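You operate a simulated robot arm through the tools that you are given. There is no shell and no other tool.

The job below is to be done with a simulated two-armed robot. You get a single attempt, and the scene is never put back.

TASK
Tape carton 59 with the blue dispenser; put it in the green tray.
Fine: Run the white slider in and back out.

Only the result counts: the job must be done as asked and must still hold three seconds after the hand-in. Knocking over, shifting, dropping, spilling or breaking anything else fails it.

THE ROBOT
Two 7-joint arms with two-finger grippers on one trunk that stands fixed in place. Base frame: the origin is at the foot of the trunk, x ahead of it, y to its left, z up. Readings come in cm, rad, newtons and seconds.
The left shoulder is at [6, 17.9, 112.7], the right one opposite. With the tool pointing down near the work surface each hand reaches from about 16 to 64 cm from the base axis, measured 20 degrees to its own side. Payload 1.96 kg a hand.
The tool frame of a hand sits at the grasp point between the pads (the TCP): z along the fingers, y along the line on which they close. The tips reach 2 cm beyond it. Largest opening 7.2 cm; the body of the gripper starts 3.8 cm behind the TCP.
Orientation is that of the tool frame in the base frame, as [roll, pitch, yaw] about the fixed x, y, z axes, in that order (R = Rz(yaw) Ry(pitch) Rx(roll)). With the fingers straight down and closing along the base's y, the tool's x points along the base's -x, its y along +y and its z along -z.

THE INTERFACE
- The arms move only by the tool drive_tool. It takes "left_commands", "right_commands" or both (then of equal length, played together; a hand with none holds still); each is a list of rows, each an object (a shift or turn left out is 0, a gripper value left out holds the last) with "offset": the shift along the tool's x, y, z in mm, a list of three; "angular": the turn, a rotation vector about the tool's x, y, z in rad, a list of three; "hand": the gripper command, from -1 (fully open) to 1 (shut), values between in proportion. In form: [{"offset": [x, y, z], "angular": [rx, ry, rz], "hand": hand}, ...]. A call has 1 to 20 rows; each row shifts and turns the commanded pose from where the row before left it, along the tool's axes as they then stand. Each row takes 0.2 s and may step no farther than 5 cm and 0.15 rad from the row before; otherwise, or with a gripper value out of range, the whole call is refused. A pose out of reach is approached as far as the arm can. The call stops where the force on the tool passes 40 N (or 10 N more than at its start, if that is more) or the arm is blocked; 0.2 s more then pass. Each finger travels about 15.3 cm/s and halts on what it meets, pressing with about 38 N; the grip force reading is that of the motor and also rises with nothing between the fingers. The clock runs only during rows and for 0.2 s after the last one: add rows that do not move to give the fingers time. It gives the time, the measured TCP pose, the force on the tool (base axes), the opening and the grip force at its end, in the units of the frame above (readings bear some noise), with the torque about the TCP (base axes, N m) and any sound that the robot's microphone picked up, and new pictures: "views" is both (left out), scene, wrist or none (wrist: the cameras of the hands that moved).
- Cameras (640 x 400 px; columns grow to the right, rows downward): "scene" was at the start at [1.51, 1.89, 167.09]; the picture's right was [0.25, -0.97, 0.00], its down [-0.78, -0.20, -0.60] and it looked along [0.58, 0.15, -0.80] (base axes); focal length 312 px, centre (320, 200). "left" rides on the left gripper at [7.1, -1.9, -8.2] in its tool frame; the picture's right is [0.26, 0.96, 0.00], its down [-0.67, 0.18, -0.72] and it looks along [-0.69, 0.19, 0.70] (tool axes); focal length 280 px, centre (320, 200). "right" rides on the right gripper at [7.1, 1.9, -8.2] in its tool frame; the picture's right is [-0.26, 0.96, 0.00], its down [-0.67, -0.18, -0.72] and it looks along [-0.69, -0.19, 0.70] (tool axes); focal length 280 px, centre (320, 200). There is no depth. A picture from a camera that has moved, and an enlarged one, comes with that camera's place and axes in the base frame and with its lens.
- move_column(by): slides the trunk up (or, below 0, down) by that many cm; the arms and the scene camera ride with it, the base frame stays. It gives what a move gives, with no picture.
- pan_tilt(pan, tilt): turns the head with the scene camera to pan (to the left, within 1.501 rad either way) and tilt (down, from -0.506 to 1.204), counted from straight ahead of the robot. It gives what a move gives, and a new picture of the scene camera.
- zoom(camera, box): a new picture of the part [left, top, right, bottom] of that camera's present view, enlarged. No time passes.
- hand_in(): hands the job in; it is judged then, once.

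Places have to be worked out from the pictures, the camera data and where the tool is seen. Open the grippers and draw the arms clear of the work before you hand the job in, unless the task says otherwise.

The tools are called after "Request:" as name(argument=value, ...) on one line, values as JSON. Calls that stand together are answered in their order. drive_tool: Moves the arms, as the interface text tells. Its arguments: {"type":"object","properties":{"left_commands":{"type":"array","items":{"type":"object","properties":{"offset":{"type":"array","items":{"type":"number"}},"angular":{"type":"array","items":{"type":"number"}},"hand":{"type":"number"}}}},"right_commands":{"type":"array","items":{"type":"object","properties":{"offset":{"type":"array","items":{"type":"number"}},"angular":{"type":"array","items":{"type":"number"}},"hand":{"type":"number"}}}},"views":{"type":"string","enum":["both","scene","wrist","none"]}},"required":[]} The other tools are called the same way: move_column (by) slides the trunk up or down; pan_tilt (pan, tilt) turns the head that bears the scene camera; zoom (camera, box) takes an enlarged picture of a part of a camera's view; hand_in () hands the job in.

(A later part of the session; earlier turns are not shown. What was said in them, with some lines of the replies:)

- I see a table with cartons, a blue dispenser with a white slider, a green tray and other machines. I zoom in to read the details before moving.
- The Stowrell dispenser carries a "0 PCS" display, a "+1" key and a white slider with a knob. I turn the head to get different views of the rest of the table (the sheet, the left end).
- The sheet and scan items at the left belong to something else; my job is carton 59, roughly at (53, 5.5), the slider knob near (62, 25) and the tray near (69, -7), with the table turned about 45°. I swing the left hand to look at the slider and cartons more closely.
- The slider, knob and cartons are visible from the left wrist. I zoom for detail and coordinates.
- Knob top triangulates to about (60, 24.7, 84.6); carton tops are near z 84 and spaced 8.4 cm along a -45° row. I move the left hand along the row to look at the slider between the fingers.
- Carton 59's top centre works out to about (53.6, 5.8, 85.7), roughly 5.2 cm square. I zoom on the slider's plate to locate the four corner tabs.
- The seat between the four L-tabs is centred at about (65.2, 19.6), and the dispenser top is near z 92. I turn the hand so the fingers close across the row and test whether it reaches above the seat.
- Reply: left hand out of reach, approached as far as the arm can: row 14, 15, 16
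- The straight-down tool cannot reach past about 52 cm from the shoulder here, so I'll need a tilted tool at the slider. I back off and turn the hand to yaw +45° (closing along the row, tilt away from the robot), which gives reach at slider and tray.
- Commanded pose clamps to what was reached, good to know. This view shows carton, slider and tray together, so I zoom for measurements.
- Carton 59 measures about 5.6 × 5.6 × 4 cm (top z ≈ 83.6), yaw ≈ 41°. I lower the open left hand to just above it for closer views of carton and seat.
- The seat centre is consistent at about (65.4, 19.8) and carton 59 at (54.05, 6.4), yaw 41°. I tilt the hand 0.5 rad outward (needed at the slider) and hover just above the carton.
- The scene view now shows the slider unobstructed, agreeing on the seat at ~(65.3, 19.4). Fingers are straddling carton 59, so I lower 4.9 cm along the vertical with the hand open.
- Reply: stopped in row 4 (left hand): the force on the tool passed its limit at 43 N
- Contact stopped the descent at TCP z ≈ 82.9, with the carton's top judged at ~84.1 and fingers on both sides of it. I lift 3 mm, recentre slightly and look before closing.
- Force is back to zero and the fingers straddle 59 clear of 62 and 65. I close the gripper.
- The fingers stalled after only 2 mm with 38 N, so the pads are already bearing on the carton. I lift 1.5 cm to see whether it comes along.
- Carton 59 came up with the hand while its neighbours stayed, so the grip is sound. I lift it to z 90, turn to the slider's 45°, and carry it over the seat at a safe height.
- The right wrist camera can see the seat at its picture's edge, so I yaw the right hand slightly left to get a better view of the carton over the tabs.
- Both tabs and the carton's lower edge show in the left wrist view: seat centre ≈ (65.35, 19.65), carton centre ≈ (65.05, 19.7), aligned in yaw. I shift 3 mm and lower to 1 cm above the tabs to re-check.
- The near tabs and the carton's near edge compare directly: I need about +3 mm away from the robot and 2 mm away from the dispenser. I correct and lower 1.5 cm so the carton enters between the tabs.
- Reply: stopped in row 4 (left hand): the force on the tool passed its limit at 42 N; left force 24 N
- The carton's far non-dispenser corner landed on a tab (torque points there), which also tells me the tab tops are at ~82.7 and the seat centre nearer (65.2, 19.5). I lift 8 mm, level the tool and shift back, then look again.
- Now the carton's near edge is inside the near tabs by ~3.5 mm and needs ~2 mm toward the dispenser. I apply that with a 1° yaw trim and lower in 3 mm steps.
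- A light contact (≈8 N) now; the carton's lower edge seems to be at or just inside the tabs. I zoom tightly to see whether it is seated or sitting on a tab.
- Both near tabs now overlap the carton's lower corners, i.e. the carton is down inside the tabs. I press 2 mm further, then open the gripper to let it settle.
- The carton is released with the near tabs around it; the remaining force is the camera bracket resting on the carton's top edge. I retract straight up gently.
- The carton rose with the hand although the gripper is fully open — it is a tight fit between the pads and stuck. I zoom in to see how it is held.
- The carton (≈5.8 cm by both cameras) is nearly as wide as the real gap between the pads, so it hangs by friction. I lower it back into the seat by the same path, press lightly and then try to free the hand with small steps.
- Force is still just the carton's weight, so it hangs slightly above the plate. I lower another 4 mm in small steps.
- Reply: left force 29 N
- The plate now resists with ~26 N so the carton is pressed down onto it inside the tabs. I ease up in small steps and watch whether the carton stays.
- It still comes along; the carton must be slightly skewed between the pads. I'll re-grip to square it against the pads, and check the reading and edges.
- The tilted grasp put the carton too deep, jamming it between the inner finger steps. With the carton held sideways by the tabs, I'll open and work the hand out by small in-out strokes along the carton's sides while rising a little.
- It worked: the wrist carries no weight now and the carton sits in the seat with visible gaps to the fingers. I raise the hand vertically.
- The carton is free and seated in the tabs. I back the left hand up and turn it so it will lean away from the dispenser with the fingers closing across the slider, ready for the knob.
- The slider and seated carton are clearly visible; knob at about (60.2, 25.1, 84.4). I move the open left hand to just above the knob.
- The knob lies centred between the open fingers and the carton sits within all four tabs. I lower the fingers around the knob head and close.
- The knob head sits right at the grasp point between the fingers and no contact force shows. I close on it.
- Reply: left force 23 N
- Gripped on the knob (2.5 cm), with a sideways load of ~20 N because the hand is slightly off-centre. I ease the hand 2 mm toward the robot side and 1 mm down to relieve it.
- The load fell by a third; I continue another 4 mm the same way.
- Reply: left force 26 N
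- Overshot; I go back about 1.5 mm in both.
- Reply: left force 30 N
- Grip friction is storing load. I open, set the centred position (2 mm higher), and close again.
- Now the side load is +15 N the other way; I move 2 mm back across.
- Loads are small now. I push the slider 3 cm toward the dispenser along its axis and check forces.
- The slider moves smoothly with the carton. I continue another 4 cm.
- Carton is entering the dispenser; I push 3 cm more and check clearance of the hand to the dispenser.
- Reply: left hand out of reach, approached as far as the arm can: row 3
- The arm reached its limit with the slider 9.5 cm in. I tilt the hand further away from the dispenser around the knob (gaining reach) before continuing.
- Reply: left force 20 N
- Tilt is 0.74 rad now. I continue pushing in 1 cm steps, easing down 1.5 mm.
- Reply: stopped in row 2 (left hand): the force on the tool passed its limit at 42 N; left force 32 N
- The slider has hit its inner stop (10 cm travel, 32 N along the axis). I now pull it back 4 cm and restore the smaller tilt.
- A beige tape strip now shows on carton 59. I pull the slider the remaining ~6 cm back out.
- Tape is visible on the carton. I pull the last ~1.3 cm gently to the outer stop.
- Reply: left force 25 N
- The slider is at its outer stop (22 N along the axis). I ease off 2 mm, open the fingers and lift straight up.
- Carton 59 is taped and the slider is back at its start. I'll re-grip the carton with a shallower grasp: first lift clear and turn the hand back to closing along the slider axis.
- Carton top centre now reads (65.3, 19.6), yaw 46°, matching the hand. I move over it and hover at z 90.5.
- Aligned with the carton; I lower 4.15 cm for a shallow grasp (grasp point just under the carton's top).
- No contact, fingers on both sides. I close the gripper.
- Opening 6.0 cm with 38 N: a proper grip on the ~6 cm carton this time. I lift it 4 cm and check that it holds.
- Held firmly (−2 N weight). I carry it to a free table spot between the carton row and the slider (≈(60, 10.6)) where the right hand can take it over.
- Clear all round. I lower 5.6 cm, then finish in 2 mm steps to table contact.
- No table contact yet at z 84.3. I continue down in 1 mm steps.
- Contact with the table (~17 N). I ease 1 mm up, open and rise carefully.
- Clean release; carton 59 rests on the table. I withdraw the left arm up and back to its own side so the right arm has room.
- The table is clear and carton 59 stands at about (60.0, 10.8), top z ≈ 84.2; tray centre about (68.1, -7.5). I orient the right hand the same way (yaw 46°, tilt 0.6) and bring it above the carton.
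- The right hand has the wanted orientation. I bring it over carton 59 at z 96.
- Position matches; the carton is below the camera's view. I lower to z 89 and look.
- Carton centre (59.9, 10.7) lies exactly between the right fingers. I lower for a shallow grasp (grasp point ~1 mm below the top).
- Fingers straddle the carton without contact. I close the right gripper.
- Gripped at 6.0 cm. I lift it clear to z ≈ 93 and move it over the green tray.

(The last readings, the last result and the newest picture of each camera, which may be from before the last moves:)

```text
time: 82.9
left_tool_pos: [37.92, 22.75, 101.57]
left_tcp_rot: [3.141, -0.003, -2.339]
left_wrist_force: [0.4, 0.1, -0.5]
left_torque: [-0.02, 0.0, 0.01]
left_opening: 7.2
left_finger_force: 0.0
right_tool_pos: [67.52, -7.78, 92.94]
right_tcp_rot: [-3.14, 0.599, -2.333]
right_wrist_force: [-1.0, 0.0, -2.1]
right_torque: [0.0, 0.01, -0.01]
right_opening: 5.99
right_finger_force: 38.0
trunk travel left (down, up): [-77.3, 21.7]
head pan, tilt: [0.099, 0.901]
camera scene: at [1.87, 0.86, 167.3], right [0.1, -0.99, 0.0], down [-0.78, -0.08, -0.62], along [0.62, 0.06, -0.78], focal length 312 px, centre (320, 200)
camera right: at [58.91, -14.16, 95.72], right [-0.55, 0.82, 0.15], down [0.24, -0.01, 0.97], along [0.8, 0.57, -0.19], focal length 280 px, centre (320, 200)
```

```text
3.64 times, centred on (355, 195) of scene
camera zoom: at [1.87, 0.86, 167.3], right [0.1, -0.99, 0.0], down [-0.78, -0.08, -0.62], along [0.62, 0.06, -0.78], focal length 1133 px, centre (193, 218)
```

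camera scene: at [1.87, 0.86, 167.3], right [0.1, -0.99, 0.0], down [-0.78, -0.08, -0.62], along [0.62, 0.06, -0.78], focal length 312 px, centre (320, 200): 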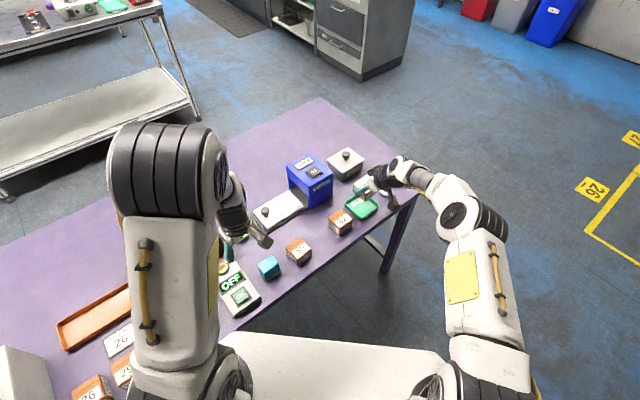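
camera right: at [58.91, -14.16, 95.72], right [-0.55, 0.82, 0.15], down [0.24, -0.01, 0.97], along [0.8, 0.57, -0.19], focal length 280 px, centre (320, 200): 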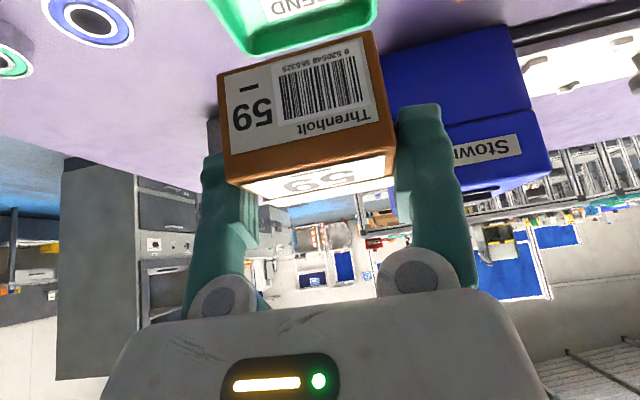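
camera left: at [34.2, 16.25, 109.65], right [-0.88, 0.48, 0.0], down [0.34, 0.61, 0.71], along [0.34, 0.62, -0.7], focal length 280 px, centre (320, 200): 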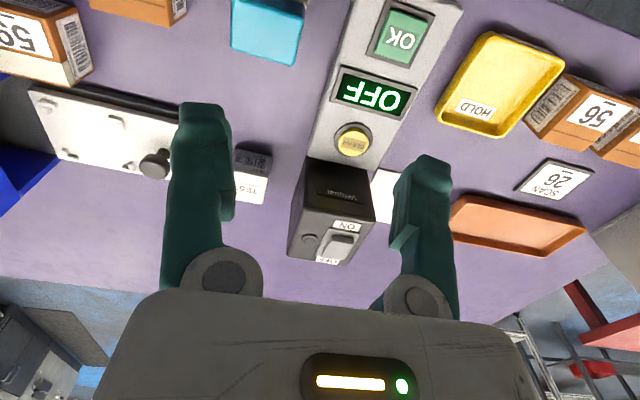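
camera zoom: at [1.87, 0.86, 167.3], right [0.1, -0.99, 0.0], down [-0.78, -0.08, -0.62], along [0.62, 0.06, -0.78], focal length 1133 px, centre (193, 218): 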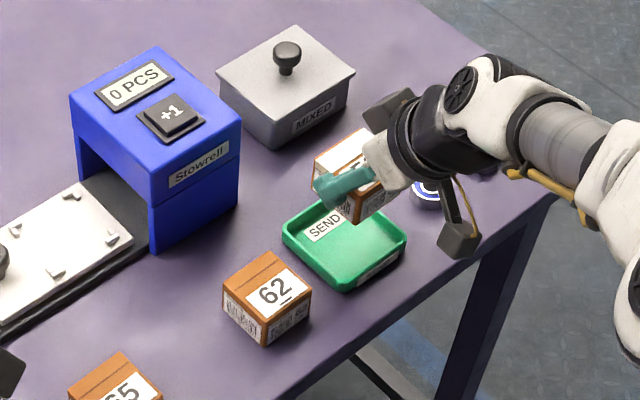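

By both cameras the carton is already centred over the tray (carton ≈ (68.4, -7.1), tray ≈ (68.4, -7.2)). I lower 6.5 cm and re-check.

Request:
drive_tool(right_commands=[{"offset": [12.2, 0, 17.9]}, {"offset": [12.2, 0, 17.9]}, {"offset": [12.2, 0, 17.9]}, {}], views="wrist")

Request:
zoom(camera="right", box=[140, 0, 500, 240])

Request:
zoom(camera="scene", box=[310, 150, 430, 240])

```text
time: 83.9
left_tool_pos: [37.77, 22.67, 101.48]
left_tcp_rot: [3.14, -0.003, -2.338]
left_wrist_force: [0.3, 0.0, -0.1]
left_torque: [0.02, -0.03, -0.02]
left_opening: 7.19
left_finger_force: 0.0
right_tool_pos: [67.55, -7.9, 86.57]
right_tcp_rot: [3.142, 0.599, -2.336]
right_wrist_force: [-0.9, 0.1, -1.4]
right_torque: [0.0, 0.0, -0.03]
right_opening: 6.0
right_finger_force: 37.9
trunk travel left (down, up): [-77.3, 21.7]
head pan, tilt: [0.099, 0.901]
camera right: at [58.91, -14.2, 89.26], right [-0.55, 0.82, 0.15], down [0.24, -0.02, 0.97], along [0.8, 0.57, -0.19], focal length 280 px, centre (320, 200)
```

right: 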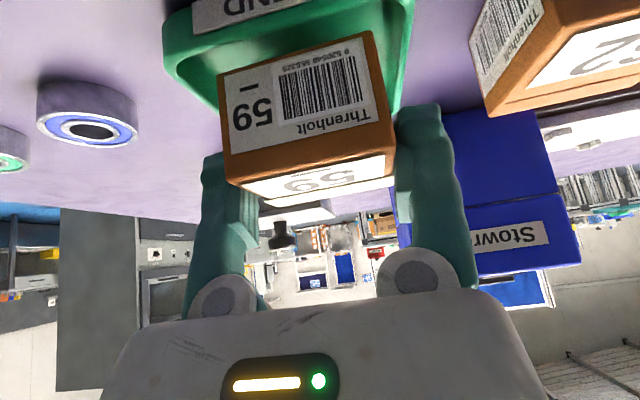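

```text
1.67 times, centred on (320, 120) of right
camera zoom: at [58.91, -14.2, 89.26], right [-0.55, 0.82, 0.15], down [0.24, -0.02, 0.97], along [0.8, 0.57, -0.19], focal length 467 px, centre (320, 333)
```

zoom: 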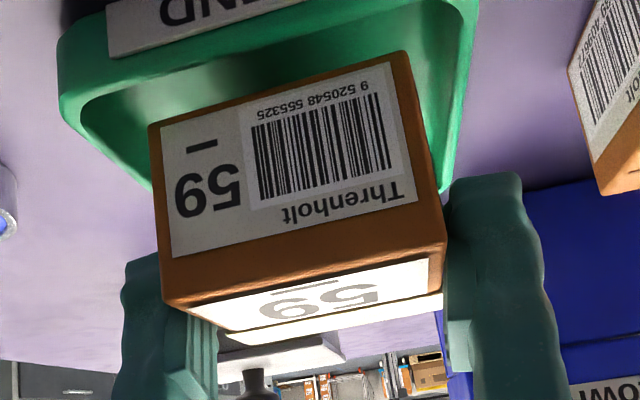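

```text
4.44 times, centred on (370, 195) of scene
camera zoom: at [1.89, 0.77, 167.3], right [0.1, -0.99, 0.0], down [-0.78, -0.08, -0.62], along [0.62, 0.06, -0.78], focal length 1385 px, centre (98, 222)
```

zoom: 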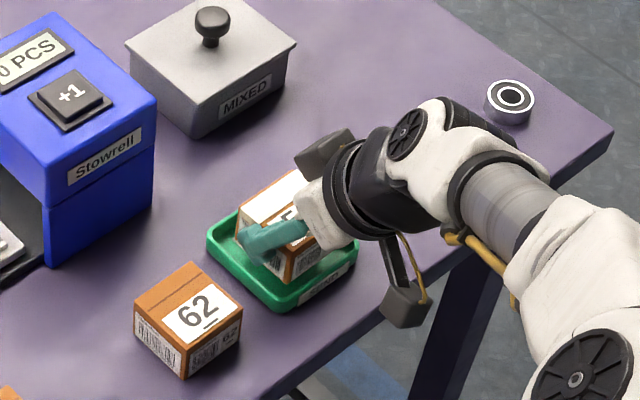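

Carton is over the tray with good side gaps; I shift 4 mm away from the near rim and lower, finishing in 2 mm steps.

Request:
drive_tool(right_commands=[{"offset": [-3.3, 0, 2.3]}, {"offset": [3.4, 0, 5]}, {"offset": [3.4, 0, 5]}, {"offset": [1.1, 0, 1.65]}, {"offset": [1.1, 0, 1.65]}, {}], views="wrist")

Request:
zoom(camera="right", box=[140, 0, 500, 240])

Request:
zoom(camera="scene", box=[310, 150, 430, 240])

```text
time: 85.3
left_tool_pos: [37.91, 22.73, 101.43]
left_tcp_rot: [3.141, -0.003, -2.339]
left_wrist_force: [0.1, -0.3, -0.3]
left_torque: [0.02, 0.01, 0.0]
left_opening: 7.2
left_finger_force: 0.1
right_tool_pos: [67.58, -7.79, 85.03]
right_tcp_rot: [-3.14, 0.598, -2.335]
right_wrist_force: [0.4, -0.1, -1.4]
right_torque: [-0.02, 0.01, 0.01]
right_opening: 5.97
right_finger_force: 37.8
right hand out of reach, approached as far as the arm can: row 3
trunk travel left (down, up): [-77.3, 21.7]
head pan, tilt: [0.099, 0.901]
camera right: at [58.98, -14.14, 87.81], right [-0.55, 0.82, 0.15], down [0.24, -0.01, 0.97], along [0.8, 0.57, -0.19], focal length 280 px, centre (320, 200)
```

right: 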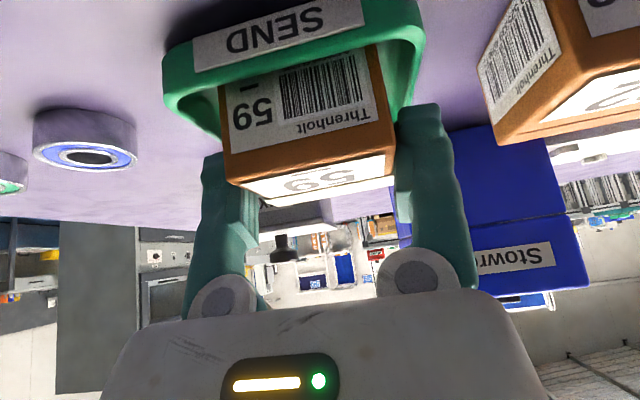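

```text
1.67 times, centred on (320, 120) of right
camera zoom: at [58.98, -14.14, 87.81], right [-0.55, 0.82, 0.15], down [0.24, -0.01, 0.97], along [0.8, 0.57, -0.19], focal length 467 px, centre (320, 333)
```

zoom: 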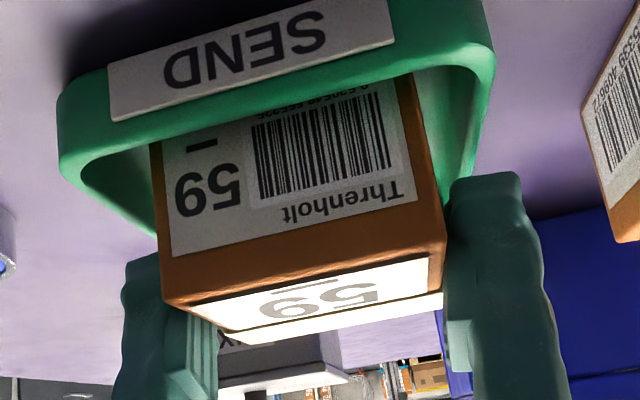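

```text
4.44 times, centred on (370, 195) of scene
camera zoom: at [1.91, 0.77, 167.3], right [0.1, -0.99, 0.0], down [-0.78, -0.08, -0.62], along [0.62, 0.06, -0.78], focal length 1385 px, centre (98, 222)
```

zoom: 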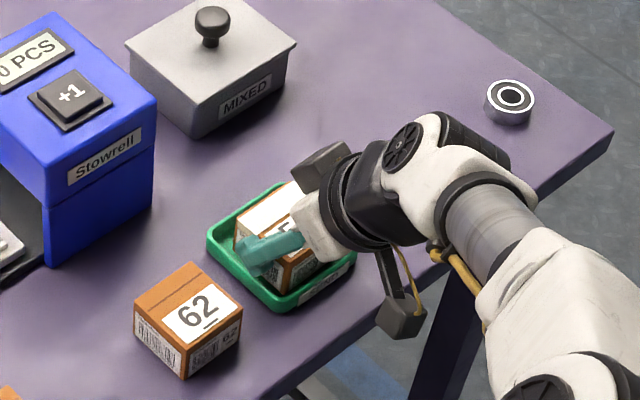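

The carton is now inside the rim. I lower further in 1.5 mm steps to contact with the tray floor.

Request:
drive_tool(right_commands=[{"offset": [0.85, 0, 1.24]}, {"offset": [0.85, 0, 1.24]}, {"offset": [0.85, 0, 1.24]}, {}], views="none")

```text
time: 86.3
left_tool_pos: [37.61, 22.72, 101.52]
left_tcp_rot: [3.141, -0.004, -2.338]
left_wrist_force: [0.3, -0.6, -0.6]
left_torque: [0.02, 0.02, -0.02]
left_opening: 7.21
left_finger_force: 0.1
right_tool_pos: [67.31, -7.8, 84.8]
right_tcp_rot: [-3.138, 0.601, -2.332]
right_wrist_force: [4.3, 0.7, 14.2]
right_torque: [0.05, 0.41, -0.02]
right_opening: 5.99
right_finger_force: 38.2
trunk travel left (down, up): [-77.3, 21.7]
head pan, tilt: [0.099, 0.901]
```

Floor contact (~16 N), at the height expected for the tray floor. I ease up 1 mm, open, and rise straight up in small steps.

Request:
drive_tool(right_commands=[{"offset": [-0.6, 0, -0.8]}, {"hand": -1}, {"hand": -1}, {"hand": -1}, {"offset": [-2.8, 0, -4.1]}, {"offset": [-5.6, 0, -8.3]}, {"offset": [-11.3, 0, -16.5]}, {}], views="both")

Request:
zoom(camera="right", box=[140, 0, 500, 240])

Request:
zoom(camera="scene", box=[310, 150, 430, 240])

```text
time: 88.1
left_tool_pos: [37.83, 22.76, 101.47]
left_tcp_rot: [-3.141, -0.003, -2.338]
left_wrist_force: [-0.6, 0.1, -0.9]
left_torque: [0.0, 0.0, 0.0]
left_opening: 7.22
left_finger_force: 0.1
right_tool_pos: [67.59, -7.84, 88.26]
right_tcp_rot: [-3.141, 0.6, -2.336]
right_wrist_force: [0.9, -0.6, 0.0]
right_torque: [-0.02, 0.03, -0.01]
right_opening: 7.2
right_finger_force: 0.1
trunk travel left (down, up): [-77.3, 21.7]
head pan, tilt: [0.099, 0.901]
camera scene: at [1.9, 0.78, 167.3], right [0.1, -0.99, 0.0], down [-0.78, -0.08, -0.62], along [0.62, 0.06, -0.78], focal length 312 px, centre (320, 200)
camera right: at [59.01, -14.2, 91.0], right [-0.55, 0.82, 0.15], down [0.24, -0.01, 0.97], along [0.8, 0.57, -0.19], focal length 280 px, centre (320, 200)
```

scene: 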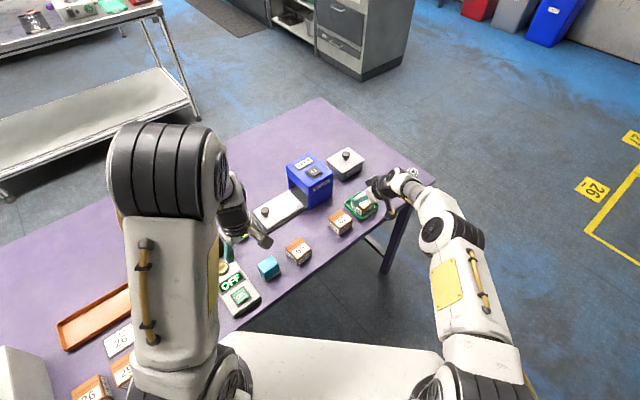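
right: 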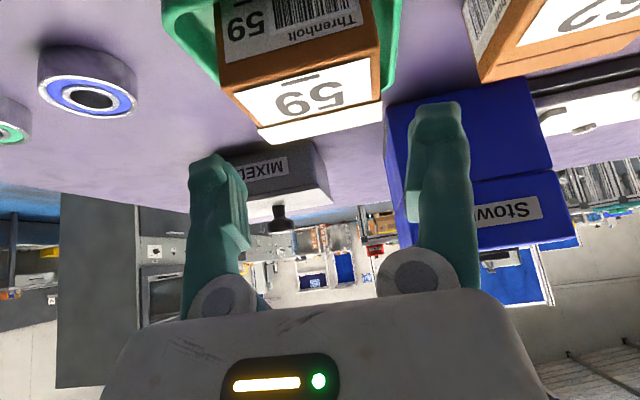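

```text
1.67 times, centred on (320, 120) of right
camera zoom: at [59.01, -14.2, 91.0], right [-0.55, 0.82, 0.15], down [0.24, -0.01, 0.97], along [0.8, 0.57, -0.19], focal length 467 px, centre (320, 333)
```

zoom: 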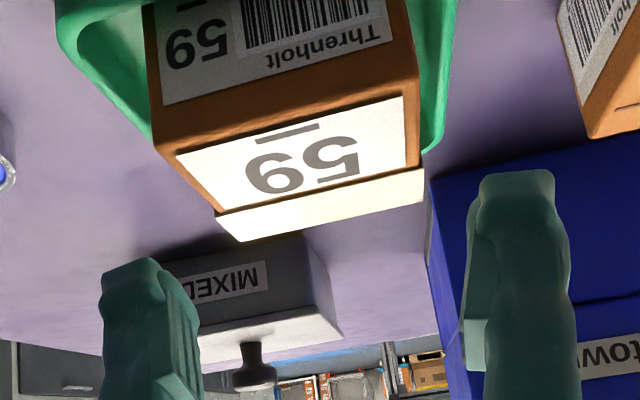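

```text
4.44 times, centred on (370, 195) of scene
camera zoom: at [1.9, 0.78, 167.3], right [0.1, -0.99, 0.0], down [-0.78, -0.08, -0.62], along [0.62, 0.06, -0.78], focal length 1385 px, centre (98, 222)
```

zoom: 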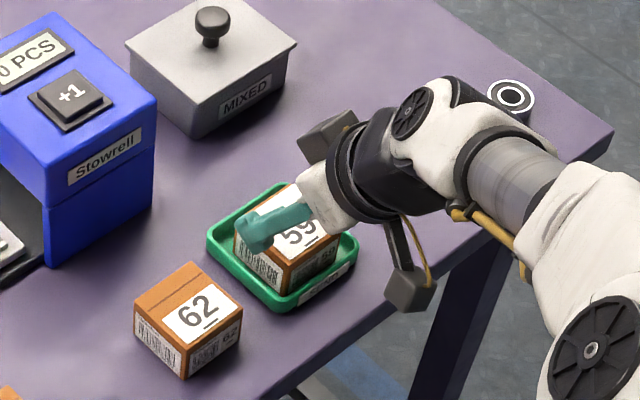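

Carton 59 rests in the green tray. I withdraw the right arm up and back to its side.

Request:
drive_tool(right_commands=[{"offset": [-22.6, 0, -33]}, {"offset": [-22.6, 0, -33]}, {"offset": [30.4, 12.2, -35.4]}, {"offset": [30.4, 12.2, -35.4]}, {"offset": [30.4, 12.2, -35.4]}, {"offset": [30.4, 12.2, -35.4]}, {"offset": [30.4, 12.2, -35.4]}, {"angular": [0, 0.15, 0]}, {"angular": [0, 0.15, 0]}, {"angular": [0, 0.15, 0]}, {"angular": [0, 0.15, 0]}, {}], views="both")

Request:
zoom(camera="scene", box=[230, 130, 430, 280])

Request:
zoom(camera="scene", box=[320, 160, 410, 230])

```text
time: 90.7
left_tool_pos: [37.78, 22.73, 101.51]
left_tcp_rot: [3.141, -0.001, -2.338]
left_wrist_force: [0.8, -0.8, 0.7]
left_torque: [0.0, 0.01, 0.01]
left_opening: 7.21
left_finger_force: 0.1
right_tool_pos: [47.38, -19.9, 102.26]
right_tcp_rot: [-3.142, -0.001, -2.335]
right_wrist_force: [-0.6, -0.1, -0.2]
right_torque: [0.01, 0.01, 0.01]
right_opening: 7.2
right_finger_force: 0.0
trunk travel left (down, up): [-77.3, 21.7]
head pan, tilt: [0.099, 0.901]
camera scene: at [1.78, 0.68, 167.3], right [0.1, -0.99, 0.0], down [-0.78, -0.08, -0.62], along [0.62, 0.06, -0.78], focal length 312 px, centre (320, 200)
camera right: at [41.19, -23.66, 110.51], right [-0.51, 0.86, 0.0], down [0.6, 0.36, 0.71], along [0.61, 0.37, -0.7], focal length 280 px, centre (320, 200)
```

scene: 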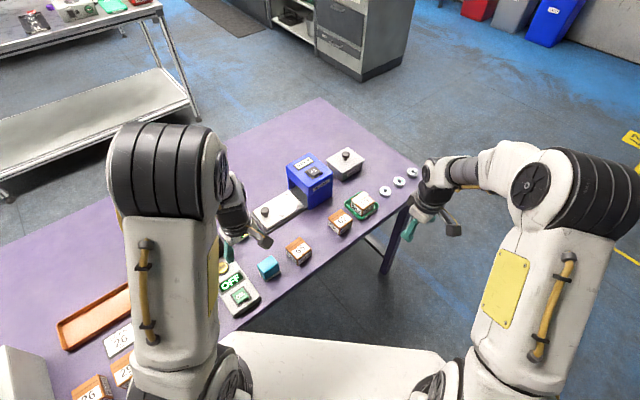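
right: 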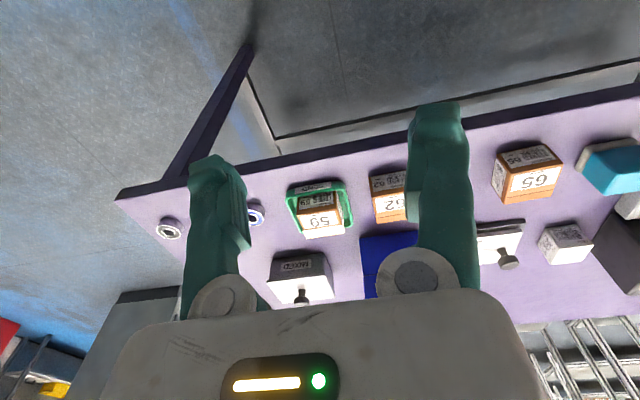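

```text
2.67 times, centred on (330, 205) of scene
camera zoom: at [1.78, 0.68, 167.3], right [0.1, -0.99, 0.0], down [-0.78, -0.08, -0.62], along [0.62, 0.06, -0.78], focal length 831 px, centre (293, 187)
```

zoom: 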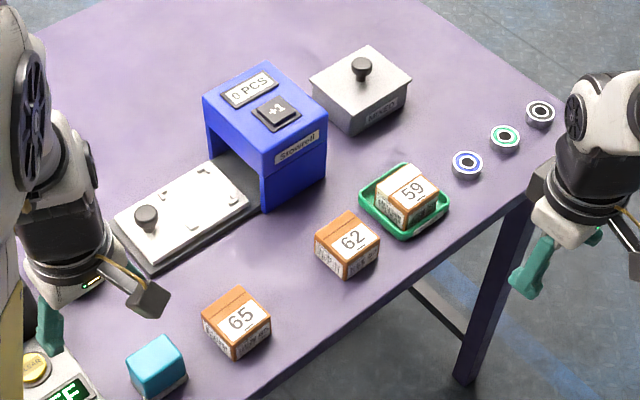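

```text
5.71 times, centred on (365, 195) of scene
camera zoom: at [1.78, 0.68, 167.3], right [0.1, -0.99, 0.0], down [-0.78, -0.08, -0.62], along [0.62, 0.06, -0.78], focal length 1780 px, centre (63, 229)
```

zoom: 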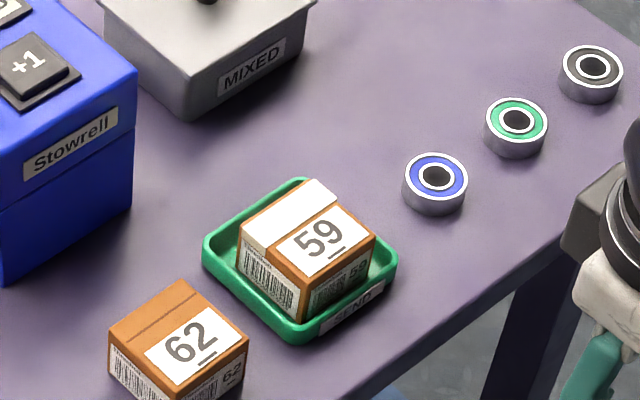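

Carton 59, taped, sits flat in the green "SEND" tray; the slider is back out, neighbours 62 and 65, the tray and dispenser are where they were, and both grippers are open and clear. I hand the job in.

Request:
hand_in()

```text
The job is handed in.
```

Carton 59 is taped and sits flat in the green SEND tray, and I handed the job in. No verdict came back with the hand-in.

- **Taping:** I set the carton on the white slider, pushed the slider in to its inner stop and pulled it back out to its outer stop. The pictures show a tape strip across the top of the carton.
- **Counter:** The dispenser's display still reads 0 PCS. I left the +1 key alone because the task did not ask for it.
- **Hard contacts:** On the first try the carton caught one of the slider's corner tabs. It then jammed between the left fingers and came loose only after I worked the hand in and out.
- **Move to the tray:** The left arm could not reach the tray, so I set the carton on bare table and the right hand took it from there.
- **Everything else:** In the last pictures cartons 62 and 65, the tray and the dispenser are where they started. Both grippers are open and both arms are clear of the work.
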